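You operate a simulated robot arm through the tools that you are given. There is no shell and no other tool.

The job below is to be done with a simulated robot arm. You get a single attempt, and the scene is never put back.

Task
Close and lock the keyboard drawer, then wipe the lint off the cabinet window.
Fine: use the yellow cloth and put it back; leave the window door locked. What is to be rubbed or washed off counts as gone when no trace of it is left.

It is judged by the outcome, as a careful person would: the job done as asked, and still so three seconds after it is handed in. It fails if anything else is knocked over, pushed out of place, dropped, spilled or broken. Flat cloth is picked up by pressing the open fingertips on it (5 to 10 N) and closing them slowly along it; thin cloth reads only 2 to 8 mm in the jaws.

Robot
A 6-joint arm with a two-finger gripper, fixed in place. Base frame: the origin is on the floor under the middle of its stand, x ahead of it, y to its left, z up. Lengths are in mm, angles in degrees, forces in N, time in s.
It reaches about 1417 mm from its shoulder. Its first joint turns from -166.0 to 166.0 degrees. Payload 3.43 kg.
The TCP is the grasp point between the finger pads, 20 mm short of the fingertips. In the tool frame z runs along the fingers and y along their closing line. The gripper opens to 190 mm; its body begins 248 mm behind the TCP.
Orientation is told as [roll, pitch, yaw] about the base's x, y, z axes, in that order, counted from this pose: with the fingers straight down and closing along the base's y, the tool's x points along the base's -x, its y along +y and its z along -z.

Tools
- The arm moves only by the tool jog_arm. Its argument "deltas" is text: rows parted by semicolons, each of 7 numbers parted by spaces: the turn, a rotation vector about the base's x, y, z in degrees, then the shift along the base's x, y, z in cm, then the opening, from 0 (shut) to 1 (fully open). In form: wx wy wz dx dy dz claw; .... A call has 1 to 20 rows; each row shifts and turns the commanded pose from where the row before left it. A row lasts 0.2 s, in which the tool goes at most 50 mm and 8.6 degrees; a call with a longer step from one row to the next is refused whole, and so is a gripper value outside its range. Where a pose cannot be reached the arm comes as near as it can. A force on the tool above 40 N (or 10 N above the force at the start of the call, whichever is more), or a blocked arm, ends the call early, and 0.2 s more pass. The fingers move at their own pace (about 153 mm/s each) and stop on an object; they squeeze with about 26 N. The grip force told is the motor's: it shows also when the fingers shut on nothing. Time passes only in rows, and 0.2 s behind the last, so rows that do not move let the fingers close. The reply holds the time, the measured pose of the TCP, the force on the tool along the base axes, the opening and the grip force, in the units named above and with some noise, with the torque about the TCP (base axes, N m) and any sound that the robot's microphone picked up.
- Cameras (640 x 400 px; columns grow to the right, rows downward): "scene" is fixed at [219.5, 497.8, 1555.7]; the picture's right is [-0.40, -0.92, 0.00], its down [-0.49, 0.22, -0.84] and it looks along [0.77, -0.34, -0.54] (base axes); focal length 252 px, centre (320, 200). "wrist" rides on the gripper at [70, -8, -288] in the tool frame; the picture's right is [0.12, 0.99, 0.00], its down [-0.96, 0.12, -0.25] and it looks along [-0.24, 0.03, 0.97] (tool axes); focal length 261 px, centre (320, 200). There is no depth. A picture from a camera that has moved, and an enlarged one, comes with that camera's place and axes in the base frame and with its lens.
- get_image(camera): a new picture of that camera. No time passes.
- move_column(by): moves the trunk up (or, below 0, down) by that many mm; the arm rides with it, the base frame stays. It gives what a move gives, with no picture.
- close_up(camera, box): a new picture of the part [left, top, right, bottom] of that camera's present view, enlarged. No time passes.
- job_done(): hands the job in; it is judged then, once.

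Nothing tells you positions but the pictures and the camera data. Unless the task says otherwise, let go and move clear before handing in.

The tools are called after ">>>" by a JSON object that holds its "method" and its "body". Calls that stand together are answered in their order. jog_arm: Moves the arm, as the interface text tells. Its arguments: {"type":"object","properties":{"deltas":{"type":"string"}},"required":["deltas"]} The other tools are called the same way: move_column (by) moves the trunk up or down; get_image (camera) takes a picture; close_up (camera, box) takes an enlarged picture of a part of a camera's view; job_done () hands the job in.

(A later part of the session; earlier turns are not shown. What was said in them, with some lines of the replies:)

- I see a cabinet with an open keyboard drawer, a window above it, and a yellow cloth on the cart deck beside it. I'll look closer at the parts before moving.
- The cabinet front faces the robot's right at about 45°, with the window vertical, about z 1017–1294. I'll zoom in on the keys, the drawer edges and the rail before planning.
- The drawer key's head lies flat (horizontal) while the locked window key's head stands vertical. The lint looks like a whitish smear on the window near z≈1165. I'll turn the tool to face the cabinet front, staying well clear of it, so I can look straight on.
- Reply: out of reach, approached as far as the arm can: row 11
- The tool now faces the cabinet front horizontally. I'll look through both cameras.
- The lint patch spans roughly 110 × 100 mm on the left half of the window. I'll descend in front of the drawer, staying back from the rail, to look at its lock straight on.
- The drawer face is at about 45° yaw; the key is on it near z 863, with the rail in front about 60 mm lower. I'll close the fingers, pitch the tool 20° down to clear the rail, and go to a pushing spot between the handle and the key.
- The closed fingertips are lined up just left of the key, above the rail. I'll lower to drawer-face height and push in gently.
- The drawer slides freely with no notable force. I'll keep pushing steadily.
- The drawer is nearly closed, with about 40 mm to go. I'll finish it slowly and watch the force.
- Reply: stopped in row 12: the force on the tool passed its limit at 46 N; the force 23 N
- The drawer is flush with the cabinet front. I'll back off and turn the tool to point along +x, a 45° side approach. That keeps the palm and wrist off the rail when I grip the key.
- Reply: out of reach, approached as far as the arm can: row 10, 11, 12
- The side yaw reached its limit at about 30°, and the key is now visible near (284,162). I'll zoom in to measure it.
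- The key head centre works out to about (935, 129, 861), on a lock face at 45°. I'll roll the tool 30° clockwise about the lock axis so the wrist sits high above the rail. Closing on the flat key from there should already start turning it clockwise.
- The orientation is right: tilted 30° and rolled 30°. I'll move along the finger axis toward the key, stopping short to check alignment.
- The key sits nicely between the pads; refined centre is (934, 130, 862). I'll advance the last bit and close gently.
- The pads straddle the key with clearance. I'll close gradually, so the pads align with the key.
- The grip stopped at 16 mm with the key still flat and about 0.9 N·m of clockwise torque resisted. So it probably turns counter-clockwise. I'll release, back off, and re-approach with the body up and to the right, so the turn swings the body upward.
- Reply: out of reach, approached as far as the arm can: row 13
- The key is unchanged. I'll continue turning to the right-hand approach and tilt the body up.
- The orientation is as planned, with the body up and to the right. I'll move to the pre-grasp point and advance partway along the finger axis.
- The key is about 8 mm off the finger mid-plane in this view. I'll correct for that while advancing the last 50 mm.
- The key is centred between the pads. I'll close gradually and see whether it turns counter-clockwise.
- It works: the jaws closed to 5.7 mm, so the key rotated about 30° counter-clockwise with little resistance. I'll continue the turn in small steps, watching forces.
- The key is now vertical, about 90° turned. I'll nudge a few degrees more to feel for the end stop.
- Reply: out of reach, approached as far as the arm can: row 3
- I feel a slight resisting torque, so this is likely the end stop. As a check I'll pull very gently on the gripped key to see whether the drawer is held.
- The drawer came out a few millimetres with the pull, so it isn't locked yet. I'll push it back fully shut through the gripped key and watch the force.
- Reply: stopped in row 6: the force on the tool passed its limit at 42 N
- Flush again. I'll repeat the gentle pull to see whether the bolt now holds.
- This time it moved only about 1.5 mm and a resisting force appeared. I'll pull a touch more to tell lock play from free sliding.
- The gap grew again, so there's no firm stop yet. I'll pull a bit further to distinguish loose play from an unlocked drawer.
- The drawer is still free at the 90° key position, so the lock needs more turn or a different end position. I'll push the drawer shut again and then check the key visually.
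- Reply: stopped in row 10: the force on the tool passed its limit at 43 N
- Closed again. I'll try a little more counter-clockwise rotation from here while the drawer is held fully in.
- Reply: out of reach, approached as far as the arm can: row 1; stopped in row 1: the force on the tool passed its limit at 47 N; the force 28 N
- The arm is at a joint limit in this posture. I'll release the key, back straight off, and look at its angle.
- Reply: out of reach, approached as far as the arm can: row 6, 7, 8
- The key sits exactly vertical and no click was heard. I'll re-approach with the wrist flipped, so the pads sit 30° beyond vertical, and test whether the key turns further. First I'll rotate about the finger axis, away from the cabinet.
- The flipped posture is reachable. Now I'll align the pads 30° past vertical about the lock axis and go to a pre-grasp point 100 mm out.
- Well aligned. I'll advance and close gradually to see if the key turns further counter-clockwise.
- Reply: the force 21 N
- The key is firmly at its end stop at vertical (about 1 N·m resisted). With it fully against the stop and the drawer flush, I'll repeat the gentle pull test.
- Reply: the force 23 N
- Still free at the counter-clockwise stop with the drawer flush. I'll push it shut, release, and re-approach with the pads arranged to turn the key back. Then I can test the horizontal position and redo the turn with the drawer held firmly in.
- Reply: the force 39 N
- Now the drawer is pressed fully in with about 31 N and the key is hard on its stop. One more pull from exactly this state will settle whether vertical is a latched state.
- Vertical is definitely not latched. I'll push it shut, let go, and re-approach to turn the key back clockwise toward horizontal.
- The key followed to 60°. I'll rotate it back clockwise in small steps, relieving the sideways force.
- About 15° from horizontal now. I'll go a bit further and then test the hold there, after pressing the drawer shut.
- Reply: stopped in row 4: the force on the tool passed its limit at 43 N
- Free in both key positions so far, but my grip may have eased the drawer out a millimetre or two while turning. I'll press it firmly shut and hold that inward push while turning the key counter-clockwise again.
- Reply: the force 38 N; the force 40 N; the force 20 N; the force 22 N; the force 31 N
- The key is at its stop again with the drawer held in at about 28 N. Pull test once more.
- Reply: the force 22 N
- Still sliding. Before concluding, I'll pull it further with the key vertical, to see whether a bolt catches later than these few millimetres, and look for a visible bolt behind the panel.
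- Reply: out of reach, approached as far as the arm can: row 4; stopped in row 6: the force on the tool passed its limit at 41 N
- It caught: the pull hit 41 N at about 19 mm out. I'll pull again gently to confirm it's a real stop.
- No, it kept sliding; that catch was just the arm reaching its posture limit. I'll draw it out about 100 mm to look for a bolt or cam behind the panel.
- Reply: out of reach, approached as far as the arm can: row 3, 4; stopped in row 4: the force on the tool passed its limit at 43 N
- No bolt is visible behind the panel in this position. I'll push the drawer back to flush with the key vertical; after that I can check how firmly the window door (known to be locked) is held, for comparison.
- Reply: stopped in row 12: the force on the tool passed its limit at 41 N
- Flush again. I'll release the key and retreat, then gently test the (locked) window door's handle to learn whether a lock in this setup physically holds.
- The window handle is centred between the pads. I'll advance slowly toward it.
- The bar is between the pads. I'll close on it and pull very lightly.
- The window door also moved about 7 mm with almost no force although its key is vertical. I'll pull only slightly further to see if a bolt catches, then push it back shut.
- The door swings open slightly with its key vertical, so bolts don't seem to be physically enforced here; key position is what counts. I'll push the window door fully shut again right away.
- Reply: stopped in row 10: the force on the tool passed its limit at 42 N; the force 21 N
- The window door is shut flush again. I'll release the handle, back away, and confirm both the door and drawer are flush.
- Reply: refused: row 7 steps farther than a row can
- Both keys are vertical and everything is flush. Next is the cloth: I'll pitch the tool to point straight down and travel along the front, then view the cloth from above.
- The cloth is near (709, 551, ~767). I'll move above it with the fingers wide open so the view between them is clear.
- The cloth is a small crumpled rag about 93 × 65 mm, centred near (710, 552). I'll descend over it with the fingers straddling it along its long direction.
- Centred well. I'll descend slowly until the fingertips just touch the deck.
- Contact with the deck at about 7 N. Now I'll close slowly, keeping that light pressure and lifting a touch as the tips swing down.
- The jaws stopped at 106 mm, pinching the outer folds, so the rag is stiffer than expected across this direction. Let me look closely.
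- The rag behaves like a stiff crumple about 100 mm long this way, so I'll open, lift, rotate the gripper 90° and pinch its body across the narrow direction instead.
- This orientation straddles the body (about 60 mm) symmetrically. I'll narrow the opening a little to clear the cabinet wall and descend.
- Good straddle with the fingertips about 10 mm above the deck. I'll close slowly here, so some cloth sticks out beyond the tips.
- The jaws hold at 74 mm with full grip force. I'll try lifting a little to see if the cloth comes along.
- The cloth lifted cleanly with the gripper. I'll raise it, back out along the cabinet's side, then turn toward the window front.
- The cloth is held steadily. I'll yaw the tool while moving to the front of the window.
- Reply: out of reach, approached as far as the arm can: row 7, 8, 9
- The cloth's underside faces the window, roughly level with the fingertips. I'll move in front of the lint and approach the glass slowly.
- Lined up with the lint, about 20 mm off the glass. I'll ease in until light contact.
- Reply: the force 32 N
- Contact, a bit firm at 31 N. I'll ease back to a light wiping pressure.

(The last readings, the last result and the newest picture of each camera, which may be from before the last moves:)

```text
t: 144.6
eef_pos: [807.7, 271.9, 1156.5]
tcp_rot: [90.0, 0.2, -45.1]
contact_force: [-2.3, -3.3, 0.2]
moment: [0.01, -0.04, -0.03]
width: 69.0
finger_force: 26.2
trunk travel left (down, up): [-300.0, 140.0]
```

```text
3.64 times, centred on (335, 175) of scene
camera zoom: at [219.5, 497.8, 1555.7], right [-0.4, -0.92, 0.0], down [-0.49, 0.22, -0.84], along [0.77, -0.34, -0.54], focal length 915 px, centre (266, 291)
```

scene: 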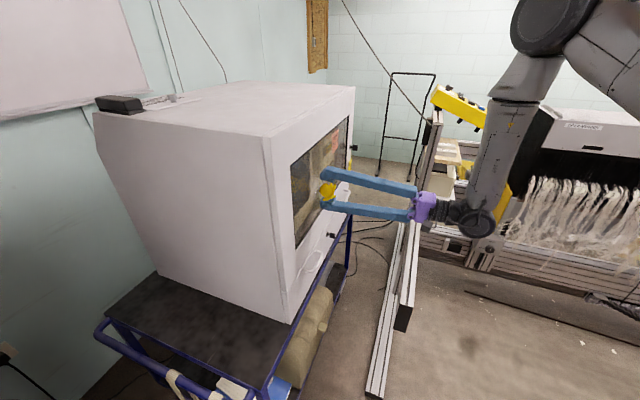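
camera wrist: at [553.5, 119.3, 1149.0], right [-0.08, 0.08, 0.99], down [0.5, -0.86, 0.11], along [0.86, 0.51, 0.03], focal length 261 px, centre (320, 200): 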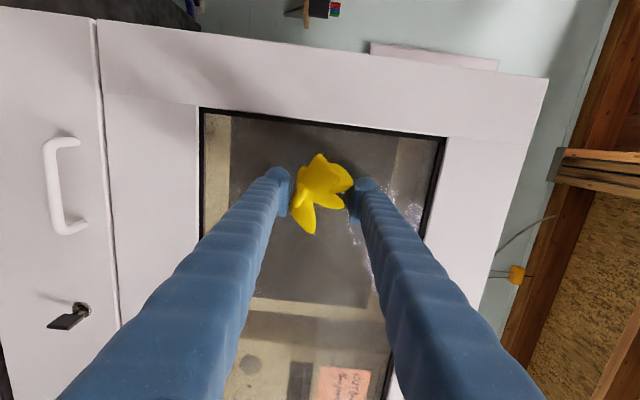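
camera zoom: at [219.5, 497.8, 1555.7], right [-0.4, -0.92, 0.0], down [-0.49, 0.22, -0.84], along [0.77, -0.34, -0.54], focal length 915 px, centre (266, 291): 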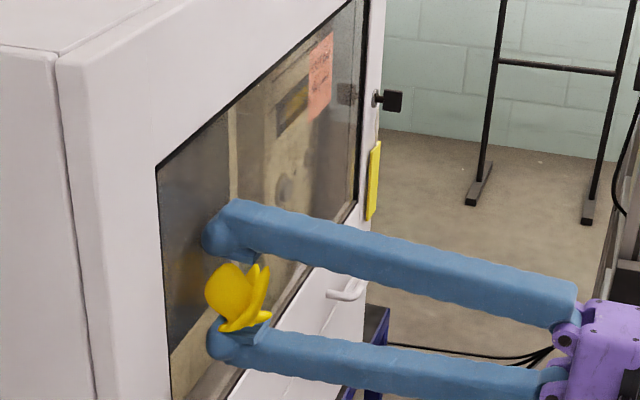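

The lower strip behind the cloth looks clearer. I'll continue with strokes at higher and lower levels, then inspect.

>>> {"method": "jog_arm", "body": {"deltas": "0 0 0 0.04 0.04 1.2 0.05; 0 0 0 0 0 1.2 0.05; 0 0 0 0.72 -0.69 0 0.05; 0 0 0 0.71 -0.7 0 0.05; 0 0 0 0.71 -0.7 0 0.05; 0 0 0 0.71 -0.7 0 0.05; 0 0 0 0.71 -0.7 0 0.05; 0 0 0 0.71 -0.7 0 0.05; 0 0 0 0.71 -0.7 0 0.05; 0 0 0 0.71 -0.7 0 0.05; 0 0 0 0.71 -0.7 0 0.05; 0 0 0 0.71 -0.7 0 0.05; 0 0 0 0.71 -0.7 0 0.05; 0 0 0 0.71 -0.7 0 0.05; 0 0 0 0.71 -0.7 0 0.05; 0 0 0 0.71 -0.7 0 0.05; 0 0 0 0 0 0 0.05"}}

>>> {"method": "get_image", "body": {"camera": "wrist"}}

>>> {"method": "close_up", "body": {"camera": "wrist", "box": [240, 60, 400, 160]}}

```text
t: 148.2
eef_pos: [905.8, 175.4, 1181.2]
tcp_rot: [89.9, 0.0, -45.2]
contact_force: [-19.0, -10.4, -0.9]
moment: [-0.02, 0.04, 0.3]
width: 68.6
finger_force: 25.6
trunk travel left (down, up): [-300.0, 140.0]
```

```text
taken
camera wrist: at [652.0, 21.9, 1173.8], right [-0.08, 0.08, 0.99], down [0.5, -0.86, 0.11], along [0.86, 0.51, 0.03], focal length 261 px, centre (320, 200)
```

wrist: 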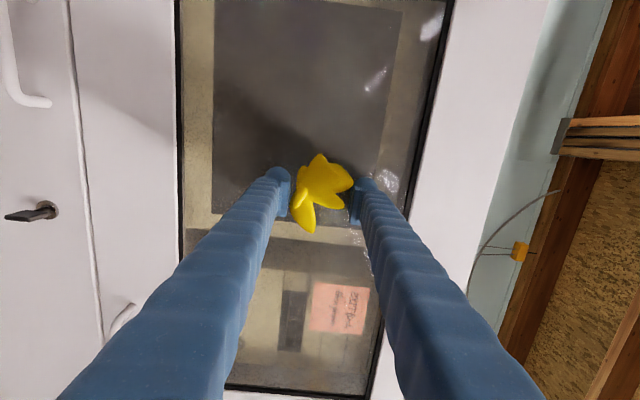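

```text
4.00 times, centred on (320, 110) of wrist
camera zoom: at [652.0, 21.9, 1173.8], right [-0.08, 0.08, 0.99], down [0.5, -0.86, 0.11], along [0.86, 0.51, 0.03], focal length 1043 px, centre (320, 560)
```

zoom: 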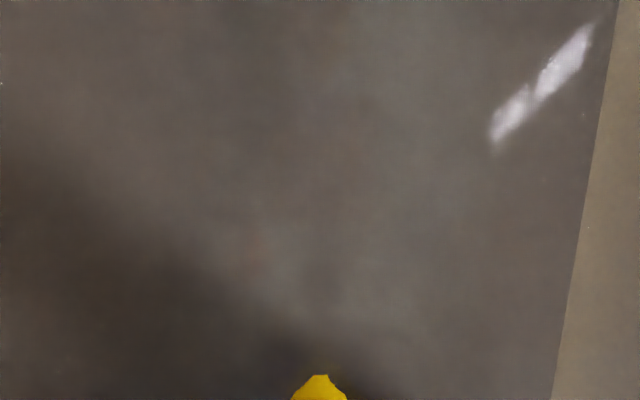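

The lint has disappeared where I wiped. I'll relieve the pressure a bit and run the lower strips too, for full coverage.

>>> {"method": "jog_arm", "body": {"deltas": "0 0 0 -0.06 -0.06 -1.2 0.05; 0 0 0 0 0 -1.3 0.05; 0 0 0 0 0 -1.3 0.05; 0 0 0 0 0 -1.3 0.05; 0 0 0 -0.7 0.71 0 0.05; 0 0 0 -0.7 0.71 0 0.05; 0 0 0 -0.7 0.71 0 0.05; 0 0 0 -0.7 0.71 0 0.05; 0 0 0 -0.7 0.71 0 0.05; 0 0 0 -0.7 0.71 0 0.05; 0 0 0 -0.7 0.71 0 0.05; 0 0 0 -0.7 0.71 0 0.05; 0 0 0 -0.7 0.71 0 0.05; 0 0 0 -0.7 0.71 0 0.05; 0 0 0 -0.7 0.71 0 0.05; 0 0 0 -0.7 0.71 0 0.05; 0 0 0 -0.7 0.71 0 0.05; 0 0 0 -0.7 0.71 0 0.05; 0 0 0 0 0 0 0.05"}}

>>> {"method": "jog_arm", "body": {"deltas": "0 0 0 0 0 -1.2 0.05; 0 0 0 0 0 -1.2 0.05; 0 0 0 0.71 -0.7 0 0.05; 0 0 0 0.71 -0.7 0 0.05; 0 0 0 0.71 -0.7 0 0.05; 0 0 0 0.71 -0.7 0 0.05; 0 0 0 0.71 -0.7 0 0.05; 0 0 0 0.71 -0.7 0 0.05; 0 0 0 0.71 -0.7 0 0.05; 0 0 0 0.71 -0.7 0 0.05; 0 0 0 0.71 -0.7 0 0.05; 0 0 0 0.71 -0.7 0 0.05; 0 0 0 0.71 -0.7 0 0.05; 0 0 0 0.71 -0.7 0 0.05; 0 0 0 0.71 -0.7 0 0.05; 0 0 0 0.71 -0.7 0 0.05; 0 0 0 0 0 0 0.05"}}

>>> {"method": "get_image", "body": {"camera": "wrist"}}

```text
t: 152.2
eef_pos: [809.4, 271.8, 1130.1]
tcp_rot: [90.1, 0.1, -45.2]
contact_force: [-9.5, -25.3, -1.6]
moment: [-0.02, -0.08, 0.15]
width: 68.7
finger_force: 25.9
trunk travel left (down, up): [-300.0, 140.0]
```

```text
t: 155.8
eef_pos: [905.7, 175.4, 1107.0]
tcp_rot: [90.0, 0.0, -45.2]
contact_force: [-22.0, -10.5, 0.5]
moment: [0.08, -0.02, 0.34]
width: 68.6
finger_force: 25.6
trunk travel left (down, up): [-300.0, 140.0]
```

```text
taken
camera wrist: at [652.5, 23.6, 1099.1], right [-0.08, 0.08, 0.99], down [0.5, -0.86, 0.11], along [0.86, 0.51, 0.03], focal length 261 px, centre (320, 200)
```

wrist: 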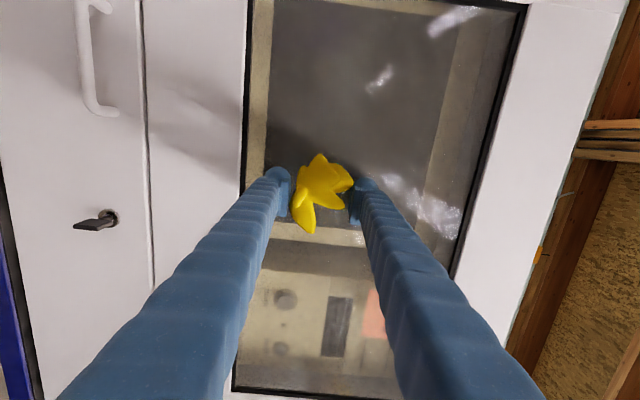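

The area looks clean. I'll back off from the glass and inspect the whole window.

>>> {"method": "jog_arm", "body": {"deltas": "0 0 0 -1 -1 0 0.05; 0 0 0 -2.5 -2.5 0.5 0.05; 0 0 0 -3 -3 1 0.05; 0 0 0 -3 -3 1 0.05; 0 0 0 -3 -3 2 0.05; 0 0 0 -3 -3 2 0.05; 0 0 0 -2 -2 2 0.05; 0 0 0 0 0 0 0.05"}}

>>> {"method": "get_image", "body": {"camera": "wrist"}}

>>> {"method": "close_up", "body": {"camera": "scene", "box": [280, 110, 360, 260]}}

```text
t: 157.6
eef_pos: [732.9, 3.9, 1193.2]
tcp_rot: [90.0, 0.0, -45.2]
contact_force: [0.0, 0.1, 0.4]
moment: [0.02, -0.03, 0.01]
width: 68.7
finger_force: 26.6
trunk travel left (down, up): [-300.0, 140.0]
```

```text
taken
camera wrist: at [480.2, -149.7, 1184.6], right [-0.08, 0.08, 0.99], down [0.5, -0.86, 0.11], along [0.86, 0.51, 0.03], focal length 261 px, centre (320, 200)
```

wrist: 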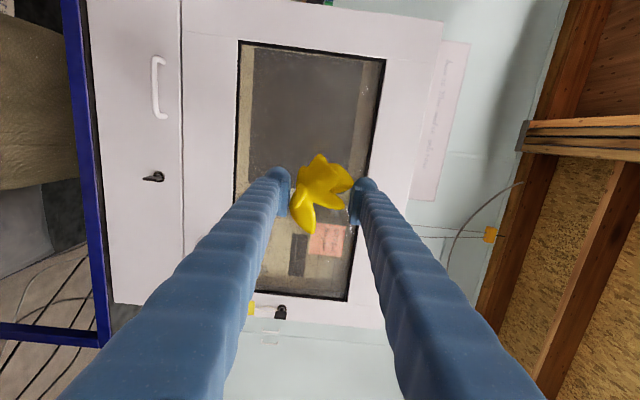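

```text
2.67 times, centred on (320, 185) of scene
camera zoom: at [219.5, 497.8, 1555.7], right [-0.4, -0.92, 0.0], down [-0.49, 0.22, -0.84], along [0.77, -0.34, -0.54], focal length 671 px, centre (320, 240)
```

zoom: 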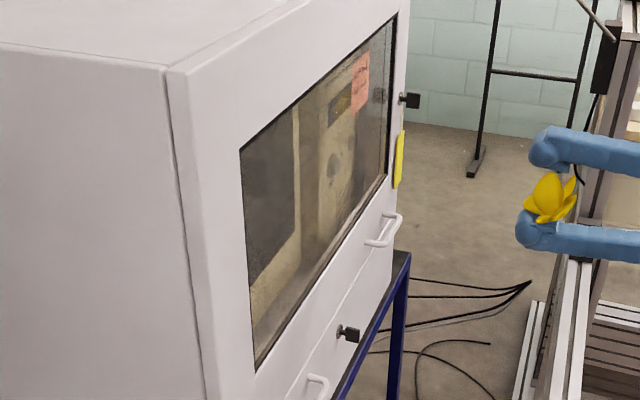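

>>> {"method": "close_up", "body": {"camera": "wrist", "box": [225, 30, 395, 190]}}

>>> {"method": "close_up", "body": {"camera": "scene", "box": [285, 140, 330, 230]}}

>>> {"method": "close_up", "body": {"camera": "wrist", "box": [225, 160, 395, 320]}}

```text
2.50 times, centred on (310, 110) of wrist
camera zoom: at [480.2, -149.7, 1184.6], right [-0.08, 0.08, 0.99], down [0.5, -0.86, 0.11], along [0.86, 0.51, 0.03], focal length 652 px, centre (345, 425)
```

zoom: 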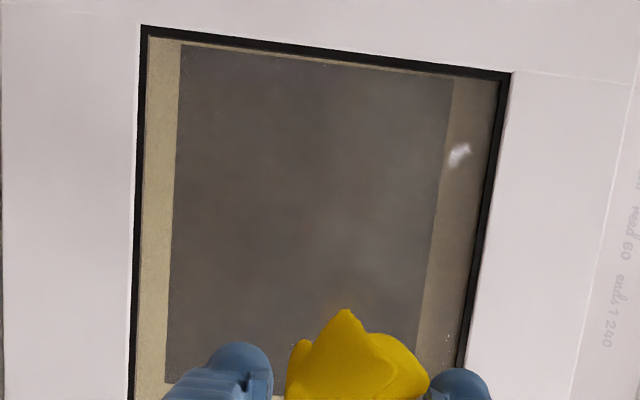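

```text
4.44 times, centred on (308, 185) of scene
camera zoom: at [219.5, 497.8, 1555.7], right [-0.4, -0.92, 0.0], down [-0.49, 0.22, -0.84], along [0.77, -0.34, -0.54], focal length 1118 px, centre (376, 267)
```

zoom: 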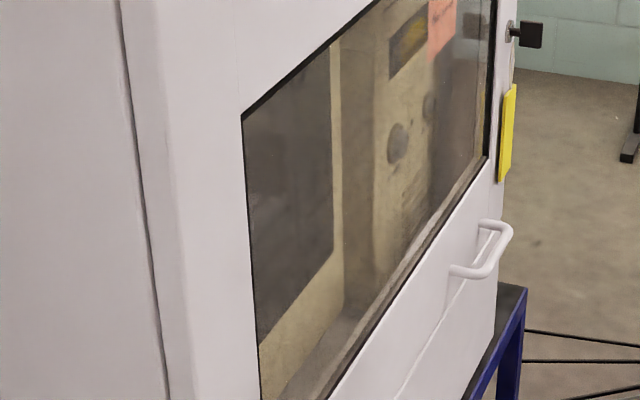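

```text
2.50 times, centred on (310, 240) of wrist
camera zoom: at [480.2, -149.7, 1184.6], right [-0.08, 0.08, 0.99], down [0.5, -0.86, 0.11], along [0.86, 0.51, 0.03], focal length 652 px, centre (345, 100)
```

zoom: 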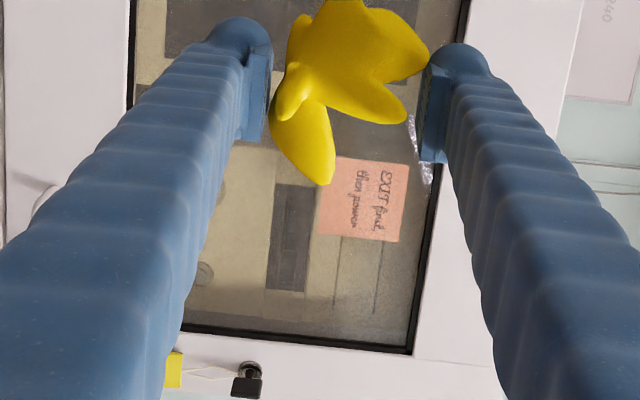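

>>> {"method": "close_up", "body": {"camera": "wrist", "box": [265, 85, 365, 155]}}

>>> {"method": "close_up", "body": {"camera": "scene", "box": [295, 160, 325, 210]}}

```text
5.71 times, centred on (315, 120) of wrist
camera zoom: at [480.2, -149.7, 1184.6], right [-0.08, 0.08, 0.99], down [0.5, -0.86, 0.11], along [0.86, 0.51, 0.03], focal length 1489 px, centre (349, 657)
```

zoom: 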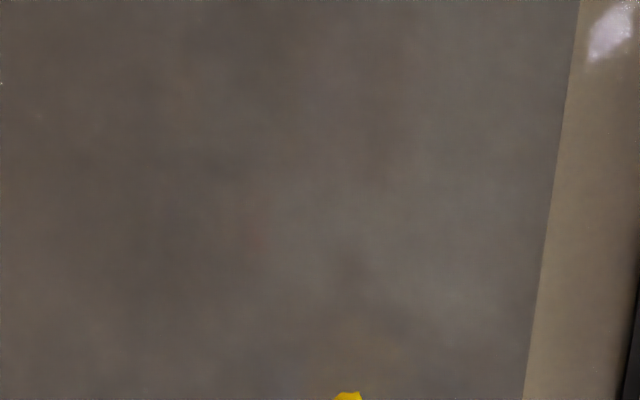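

```text
8.00 times, centred on (310, 185) of scene
camera zoom: at [219.5, 497.8, 1555.7], right [-0.4, -0.92, 0.0], down [-0.49, 0.22, -0.84], along [0.77, -0.34, -0.54], focal length 2012 px, centre (400, 320)
```

zoom: 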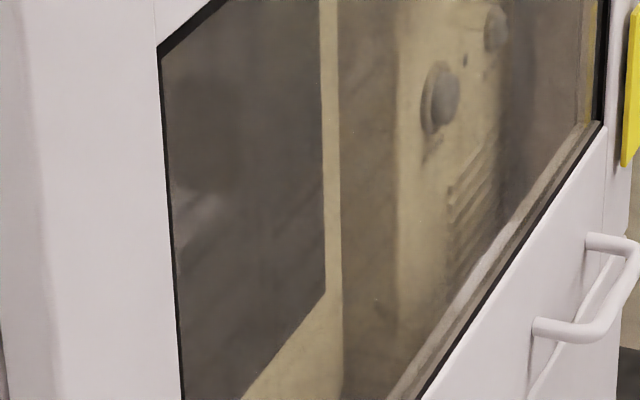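

The window is clean from both viewpoints; the remaining faint glints are reflections that shift with the camera. Now I'll take the cloth back: tool down first, then travel around to the cart deck.

>>> {"method": "jog_arm", "body": {"deltas": "-5.8 5.8 0 0 0 0 0.05; -5.8 5.8 0 0 0 0 0.05; -5.8 5.8 0 0 0 0 0.05; -5.8 5.8 0 0 0 0 0.05; -5.8 5.8 0 0 0 0 0.05; -5.8 5.8 0 0 0 0 0.05; -5.8 5.8 0 0 0 0 0.05; -5.8 5.8 0 0 0 0 0.05; -5.8 5.8 0 0 0 0 0.05; -5.8 5.8 0 0 0 0 0.05; -5.6 5.6 0 0 0 0 0.05"}}

```text
t: 160.0
eef_pos: [735.3, 1.3, 1190.5]
tcp_rot: [-0.2, -0.1, -45.1]
contact_force: [0.4, 0.6, -0.5]
moment: [-0.04, 0.03, -0.03]
width: 68.9
finger_force: 26.1
trunk travel left (down, up): [-300.0, 140.0]
```

>>> {"method": "jog_arm", "body": {"deltas": "0 0 7.5 -1.87 2.93 -1.08 0.05; 0 0 7.5 -1.87 2.93 -1.08 0.05; 0 0 7.5 -1.87 2.93 -1.08 0.05; 0 0 7.5 -1.87 2.93 -1.08 0.05; 0 0 7.5 -1.87 2.93 -1.08 0.05; 0 0 7.5 -1.87 2.93 -1.08 0.05; 0 0 7.5 -1.87 2.93 -1.08 0.05; 0 0 7.5 -1.87 2.93 -1.08 0.05; 0 0 7.5 -1.87 2.93 -1.08 0.05; 0 0 7.5 -1.87 2.93 -1.08 0.05; 0 0 7.5 -1.87 2.93 -1.08 0.05; 0 0 7.5 -1.87 2.93 -1.08 0.05; 0 0 0 0 0 0 0.05"}}

>>> {"method": "get_image", "body": {"camera": "scene"}}

>>> {"method": "get_image", "body": {"camera": "wrist"}}

```text
t: 162.8
eef_pos: [508.8, 354.1, 1060.3]
tcp_rot: [0.0, -0.1, 45.0]
contact_force: [0.0, -0.8, 0.0]
moment: [-0.03, 0.0, 0.03]
width: 68.8
finger_force: 25.6
trunk travel left (down, up): [-300.0, 140.0]
```

```text
taken
```

scene: 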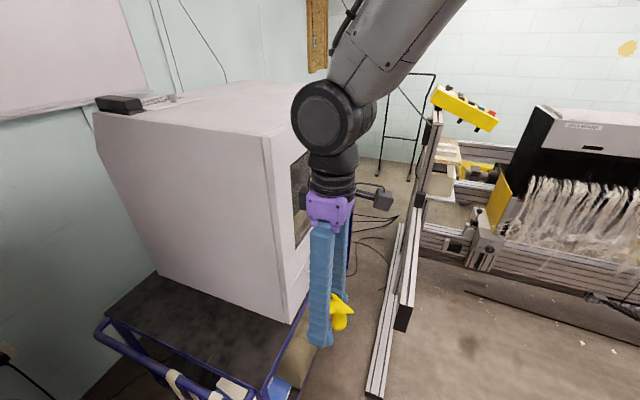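

```text
taken
camera wrist: at [464.2, 297.9, 1348.0], right [-0.79, 0.62, 0.0], down [0.6, 0.76, 0.25], along [0.15, 0.2, -0.97], focal length 261 px, centre (320, 200)
```

wrist: 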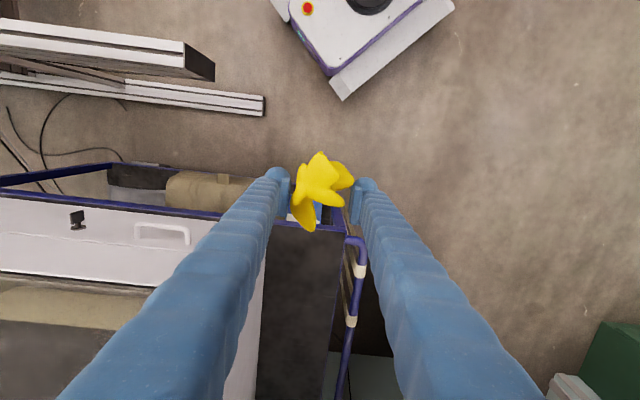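

>>> {"method": "jog_arm", "body": {"deltas": "0 0 0 2.5 2.5 -0.5 0.05; 0 0 0 2.5 2.5 -0.5 0.05; 0 0 0 2.5 2.5 -0.5 0.05; 0 0 0 2.5 2.5 -1 0.05; 0 0 0 2.5 2.5 -1 0.05; 0 0 0 2.5 2.5 -1.5 0.05; 0 0 0 2.7 2.6 -2 0.05; 0 0 0 2.7 2.7 -3 0.05; 0 0 0 0 0 -3.5 0.05; 0 0 0 0 0 -4 0.05; 0 0 0 0 0 -4 0.05; 0 0 0 0 0 -3 0.05; 0 0 0 0 0 0 0.05"}}

>>> {"method": "get_image", "body": {"camera": "wrist"}}

>>> {"method": "get_image", "body": {"camera": "scene"}}

```text
t: 165.6
eef_pos: [713.2, 555.8, 817.6]
tcp_rot: [0.0, -0.1, 45.1]
contact_force: [0.3, 0.2, 0.0]
moment: [-0.03, -0.03, 0.03]
width: 69.0
finger_force: 26.4
trunk travel left (down, up): [-300.0, 140.0]
```

```text
taken
camera wrist: at [669.2, 499.7, 1105.2], right [-0.79, 0.62, 0.0], down [0.6, 0.76, 0.25], along [0.15, 0.2, -0.97], focal length 261 px, centre (320, 200)
```

wrist: 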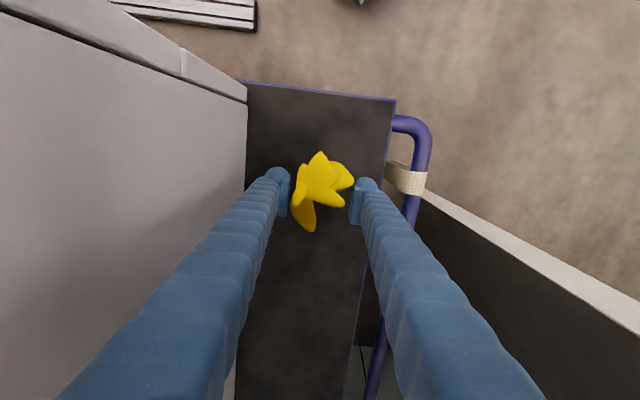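

```text
taken
```

scene: 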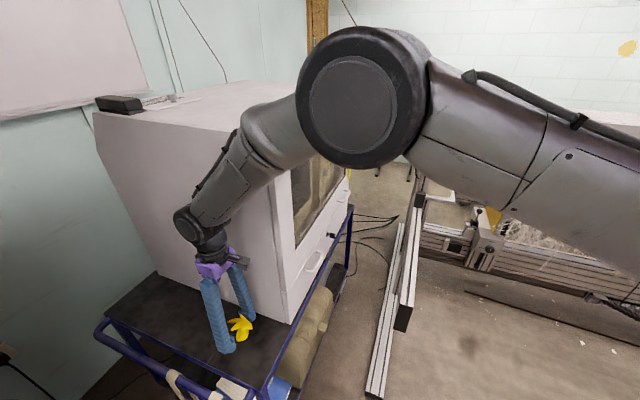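

Positioned over the cloth's original spot. I'll lower it, slowing near the deck.

>>> {"method": "jog_arm", "body": {"deltas": "0 0 0 0 0.1 -2.5 0.05; 0 0 0 0 0 -1.5 0.05; 0 0 0 0 0 -1 0.05; 0 0 0 0 0 -0.6 0.05; 0 0 0 0 0 -0.4 0.05; 0 0 0 0 0 0 0.05"}}

```text
t: 167.0
eef_pos: [712.8, 557.6, 757.3]
tcp_rot: [0.0, 0.0, 45.1]
contact_force: [-0.6, 0.1, -0.8]
moment: [0.03, 0.03, 0.04]
width: 68.9
finger_force: 25.8
trunk travel left (down, up): [-300.0, 140.0]
```

>>> {"method": "jog_arm", "body": {"deltas": "0 0 0 0 0 -0.2 0.05; 0 0 0 0 0 -0.2 0.05; 0 0 0 0 0 0 0.05"}}

>>> {"method": "close_up", "body": {"camera": "scene", "box": [205, 290, 295, 370]}}

```text
t: 167.8
eef_pos: [712.0, 558.3, 753.2]
tcp_rot: [0.0, -0.1, 45.0]
contact_force: [-0.5, 0.1, 0.6]
moment: [-0.02, -0.01, -0.02]
width: 68.6
finger_force: 25.9
trunk travel left (down, up): [-300.0, 140.0]
```

```text
5.00 times, centred on (250, 330) of scene
camera zoom: at [219.5, 497.8, 1555.7], right [-0.4, -0.92, 0.0], down [-0.49, 0.22, -0.84], along [0.77, -0.34, -0.54], focal length 1258 px, centre (670, -450)
```

zoom: 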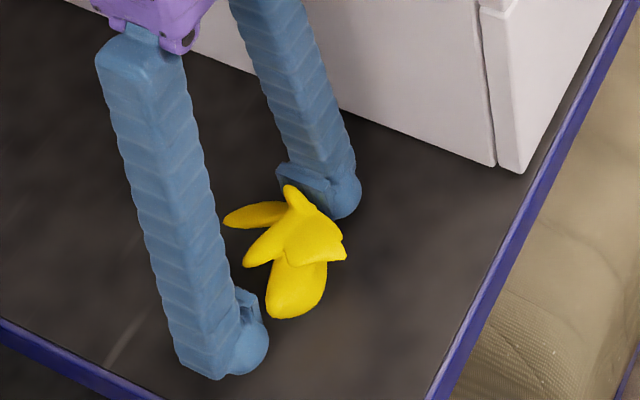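

>>> {"method": "close_up", "body": {"camera": "wrist", "box": [250, 130, 400, 230]}}

>>> {"method": "close_up", "body": {"camera": "scene", "box": [215, 310, 275, 365]}}

```text
4.00 times, centred on (325, 180) of wrist
camera zoom: at [668.3, 501.6, 1040.5], right [-0.79, 0.62, 0.0], down [0.6, 0.76, 0.25], along [0.15, 0.2, -0.97], focal length 1043 px, centre (300, 280)
```

zoom: 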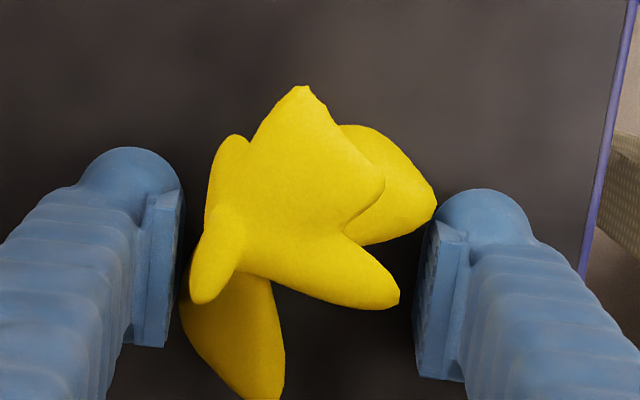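

```text
7.27 times, centred on (245, 338) of scene
camera zoom: at [219.5, 497.8, 1555.7], right [-0.4, -0.92, 0.0], down [-0.49, 0.22, -0.84], along [0.77, -0.34, -0.54], focal length 1830 px, centre (866, -800)
```

zoom: 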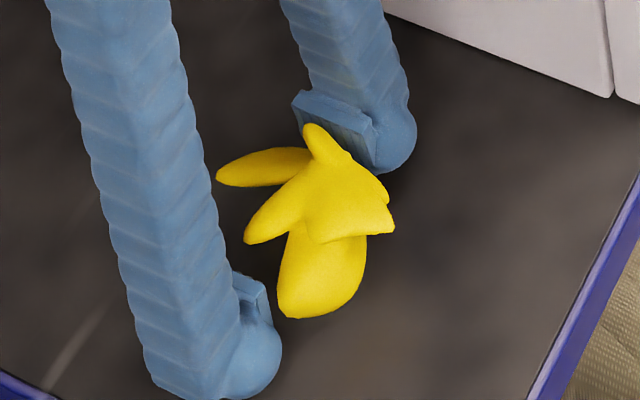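

The cloth has twisted about 9° in the grip and sits a few millimetres above the deck. I'll correct the yaw and position slightly to match its original place, then lower until it touches.

>>> {"method": "jog_arm", "body": {"deltas": "0 0 4.5 0.45 -0.25 0.2 0.05; 0 0 4.5 0.45 -0.25 0 0.05; 0 0 0 0 0 -0.2 0.05; 0 0 0 0 0 -0.2 0.05; 0 0 0 0 0 0 0.05"}}

>>> {"method": "close_up", "body": {"camera": "scene", "box": [215, 310, 275, 365]}}

```text
t: 169.0
eef_pos: [722.0, 552.8, 750.7]
tcp_rot: [0.0, -0.2, 54.0]
contact_force: [-1.7, -1.1, 8.8]
moment: [-0.22, 0.16, -0.02]
width: 68.6
finger_force: 26.0
trunk travel left (down, up): [-300.0, 140.0]
```

```text
7.27 times, centred on (245, 338) of scene
camera zoom: at [219.5, 497.8, 1555.7], right [-0.4, -0.92, 0.0], down [-0.49, 0.22, -0.84], along [0.77, -0.34, -0.54], focal length 1830 px, centre (866, -800)
```

zoom: 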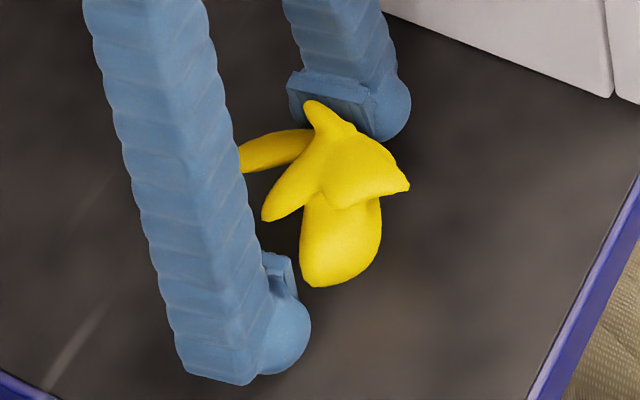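

The cloth is on the deck within a few millimetres of its original place. I'll ease the pressure and open the fingers gently, then rise straight up.

>>> {"method": "jog_arm", "body": {"deltas": "0 0 0 0 0 0.08 0.05; 0 0 0 0 0 0 0.36; 0 0 0 0 0 0 0.38; 0 0 0 0 0 0 0.42; 0 0 0 0 0 0 0.46; 0 0 0 0 0 0 0.46; 0 0 0 0 0 1 0.46; 0 0 0 0 0 2 0.46; 0 0 0 0 0 3 0.46; 0 0 0 0 0 4 0.46; 0 0 0 0 0 4 0.46; 0 0 0 0 0 4 0.46"}}

>>> {"method": "close_up", "body": {"camera": "scene", "box": [215, 310, 275, 365]}}

>>> {"method": "get_image", "body": {"camera": "wrist"}}

```text
t: 171.6
eef_pos: [720.7, 552.2, 930.8]
tcp_rot: [0.0, -0.1, 54.0]
contact_force: [-0.5, 1.0, 0.3]
moment: [0.0, -0.05, -0.02]
width: 87.4
finger_force: 0.1
trunk travel left (down, up): [-300.0, 140.0]
```

```text
7.27 times, centred on (245, 338) of scene
camera zoom: at [219.5, 497.8, 1555.7], right [-0.4, -0.92, 0.0], down [-0.49, 0.22, -0.84], along [0.77, -0.34, -0.54], focal length 1830 px, centre (866, -800)
```

zoom: 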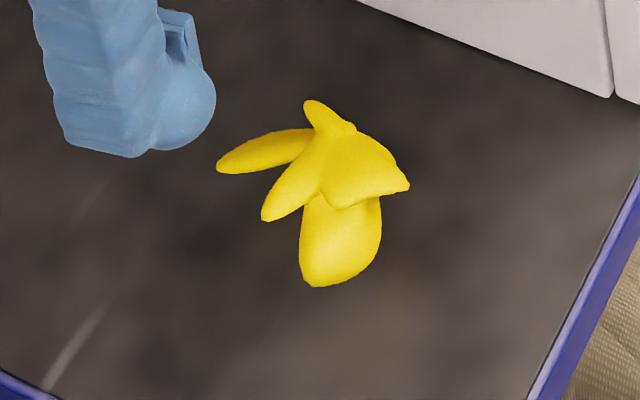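

```text
taken
camera wrist: at [686.8, 490.8, 1218.7], right [-0.87, 0.49, 0.0], down [0.47, 0.85, 0.25], along [0.12, 0.22, -0.97], focal length 261 px, centre (320, 200)
```

wrist: 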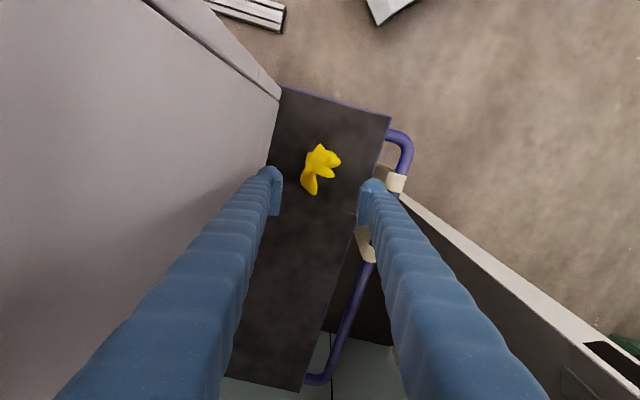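

The cloth is back almost exactly where it was. Now I'll re-verify the drawer, both keys and the window with close-ups.

>>> {"method": "close_up", "body": {"camera": "scene", "box": [270, 260, 330, 330]}}

>>> {"method": "close_up", "body": {"camera": "scene", "box": [320, 215, 360, 245]}}

>>> {"method": "close_up", "body": {"camera": "scene", "box": [320, 75, 370, 165]}}

>>> {"method": "close_up", "body": {"camera": "scene", "box": [280, 105, 360, 255]}}

```text
5.71 times, centred on (300, 295) of scene
camera zoom: at [219.5, 497.8, 1555.7], right [-0.4, -0.92, 0.0], down [-0.49, 0.22, -0.84], along [0.77, -0.34, -0.54], focal length 1438 px, centre (434, -343)
```

zoom: 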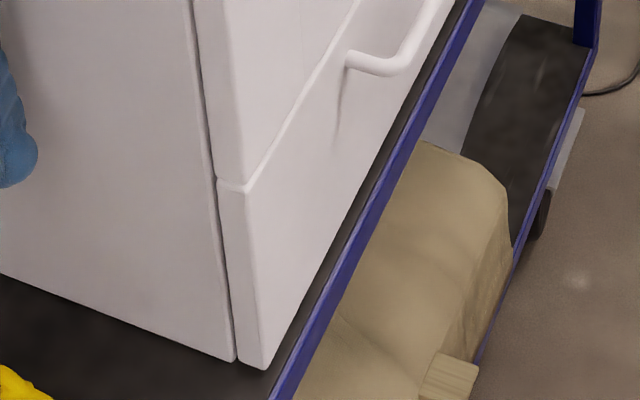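

```text
13.33 times, centred on (340, 230) of scene
camera zoom: at [219.5, 497.8, 1555.7], right [-0.4, -0.92, 0.0], down [-0.49, 0.22, -0.84], along [0.77, -0.34, -0.54], focal length 3354 px, centre (53, -200)
```

zoom: 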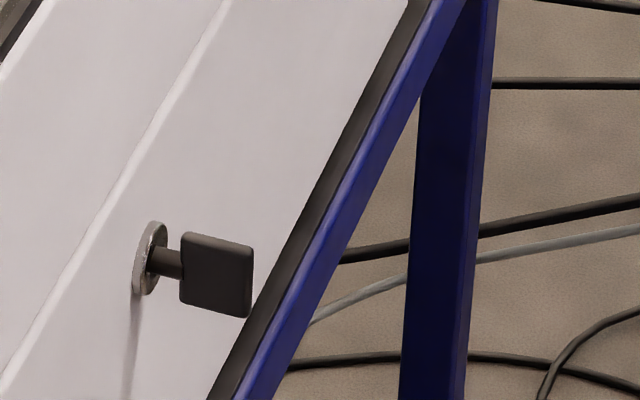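

```text
4.44 times, centred on (345, 120) of scene
camera zoom: at [219.5, 497.8, 1555.7], right [-0.4, -0.92, 0.0], down [-0.49, 0.22, -0.84], along [0.77, -0.34, -0.54], focal length 1118 px, centre (209, 556)
```

zoom: 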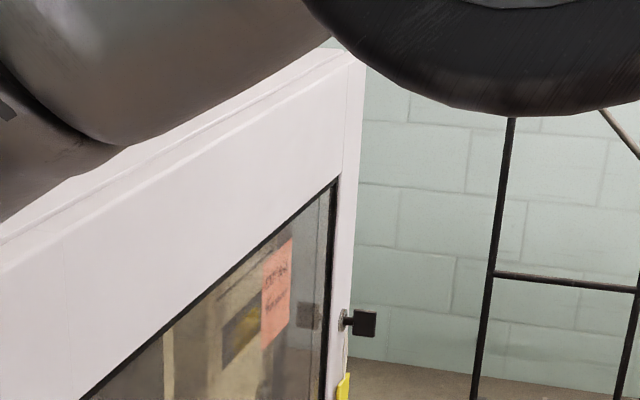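

```text
2.67 times, centred on (320, 180) of scene
camera zoom: at [219.5, 497.8, 1555.7], right [-0.4, -0.92, 0.0], down [-0.49, 0.22, -0.84], along [0.77, -0.34, -0.54], focal length 671 px, centre (320, 253)
```

zoom: 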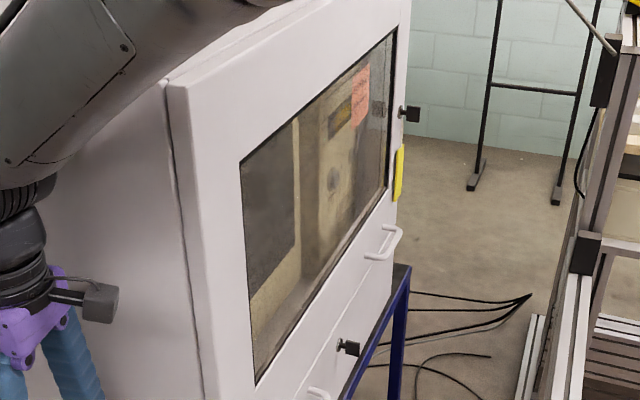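

Everything checks out: drawer flush with its key vertical like the window's, window clean and shut, cloth back in place. I'll move the arm clear and take a last look.

>>> {"method": "jog_arm", "body": {"deltas": "0 0 0 0 0 4 0.46; 0 0 0 -1.5 -1.5 3 0.46; 0 0 0 -2.5 -2.5 2 0.46; 0 0 0 -2.9 -2.9 1 0.46; 0 0 0 -2.9 -2.9 1 0.4; 0 0 0 -2.9 -2.9 1 0.3; 0 0 0 -2.9 -2.9 1 0.3; 0 0 0 -2.9 -2.9 1 0.3; 0 0 0 -2.9 -2.9 1 0.3; 0 0 0 -2.5 -3 1 0.3; 0 0 0 0 0 0 0.3"}}

>>> {"method": "get_image", "body": {"camera": "scene"}}

>>> {"method": "get_image", "body": {"camera": "wrist"}}

```text
t: 174.0
eef_pos: [480.8, 305.5, 1091.1]
tcp_rot: [0.1, 0.0, 54.0]
contact_force: [0.5, -0.7, -0.8]
moment: [0.07, 0.02, -0.03]
width: 57.0
finger_force: 0.1
trunk travel left (down, up): [-300.0, 140.0]
```

```text
taken
```

scene: 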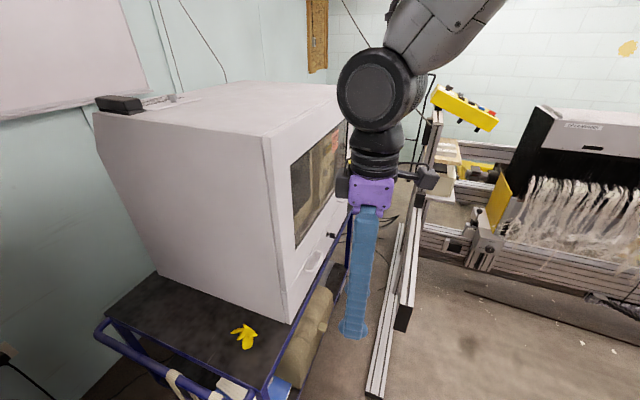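

```text
taken
camera wrist: at [446.9, 243.5, 1378.6], right [-0.87, 0.49, 0.0], down [0.47, 0.85, 0.25], along [0.12, 0.22, -0.97], focal length 261 px, centre (320, 200)
```

wrist: 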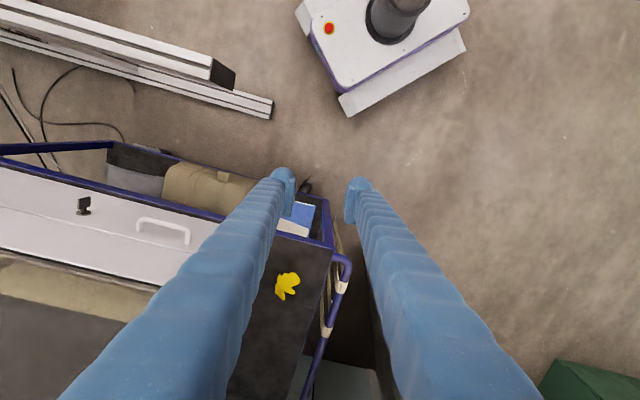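

Everything looks right. I'll swing the arm a bit further from the cabinet so I can compare the window door, key and tag with the first pictures.

>>> {"method": "jog_arm", "body": {"deltas": "0 0 0 0.5 -3.5 2 0.3; 0 0 0 0.5 -3.5 2 0.3; 0 0 0 0.5 -3.5 2 0.3; 0 0 0 0.5 -3.5 2 0.3; 0 0 0 0.5 -3.5 2 0.3; 0 0 0 0.5 -3.5 2 0.3; 0 0 0 0.5 -3.5 2 0.3; 0 0 0 0.5 -3.5 2 0.3; 0 0 0 0.5 -3.5 2 0.3; 0 0 0 0.5 -3.5 2 0.3; 0 0 0 0.5 -3.5 2 0.3; 0 0 0 0 0 0 0.3"}}

>>> {"method": "close_up", "body": {"camera": "scene", "box": [330, 125, 380, 185]}}

>>> {"method": "get_image", "body": {"camera": "scene"}}

>>> {"method": "close_up", "body": {"camera": "scene", "box": [260, 80, 420, 180]}}

```text
t: 176.6
eef_pos: [537.1, -77.1, 1312.2]
tcp_rot: [0.1, -0.2, 53.9]
contact_force: [-0.5, 0.7, 0.6]
moment: [0.05, -0.03, 0.0]
width: 57.1
finger_force: 0.1
trunk travel left (down, up): [-300.0, 140.0]
```

```text
6.67 times, centred on (355, 155) of scene
camera zoom: at [219.5, 497.8, 1555.7], right [-0.4, -0.92, 0.0], down [-0.49, 0.22, -0.84], along [0.77, -0.34, -0.54], focal length 1677 px, centre (87, 500)
```

zoom: 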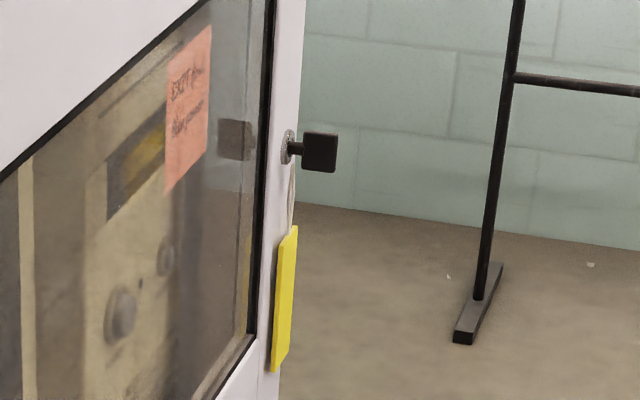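

```text
taken
```

scene: 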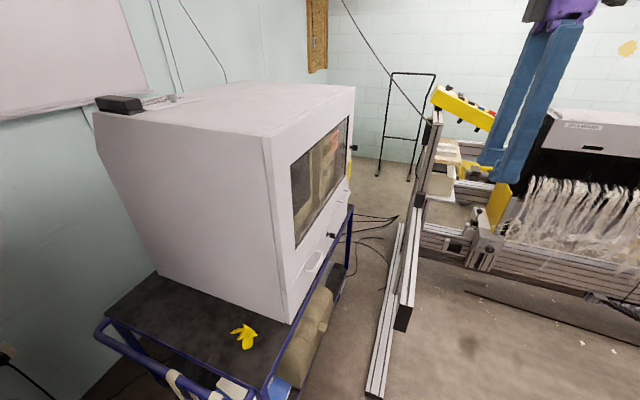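

```text
4.00 times, centred on (340, 130) of scene
camera zoom: at [219.5, 497.8, 1555.7], right [-0.4, -0.92, 0.0], down [-0.49, 0.22, -0.84], along [0.77, -0.34, -0.54], focal length 1006 px, centre (240, 480)
```

zoom: 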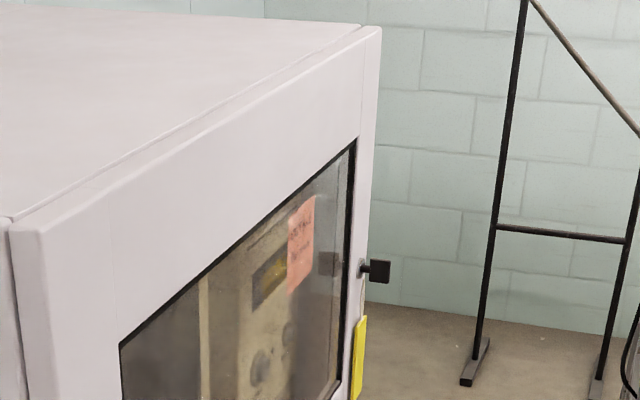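

The window door, its key and its tag match the first pictures, the glass is clean, the drawer is flush with its key turned to its stop, and the cloth is back. The arm is clear and holding nothing, so I'm handing in.

One thing I couldn't confirm: in pull tests neither lock physically held. The drawer slid out with its key at the stop, and the window door opened about 10 mm with its key in the original position. I closed both again. Key position is the only sign of locking I have.

>>> {"method": "job_done", "body": {}}

```text
The job is handed in.
```

The drawer is shut and the lint is off the window, but I couldn't confirm that either lock actually holds.

- **Drawer:** It is closed flush with the cabinet. I turned its key a quarter turn counter-clockwise to its stop, so it now stands vertical like the window key. When I pulled on it with the key there, it still slid out, so I pushed it shut again.
- **Window:** The lint is gone in every view I checked. What still shows on the glass are reflections that move with the camera.
- **Window door:** I never touched its key, and the door, key and tag look as they did at the start. As a check I pulled the handle, and the door opened about 10 mm with almost no force. I closed it fully afterwards.
- **Cloth:** I used the yellow cloth and put it back on the cart within about a centimetre of where it was, turned much as before.

I treated key position as the sign of locking: the window key was vertical from the start, and the drawer key only turns between horizontal and vertical. If locked means the drawer and door can't be pulled open, neither one passes.

The arm is clear and its gripper is empty.
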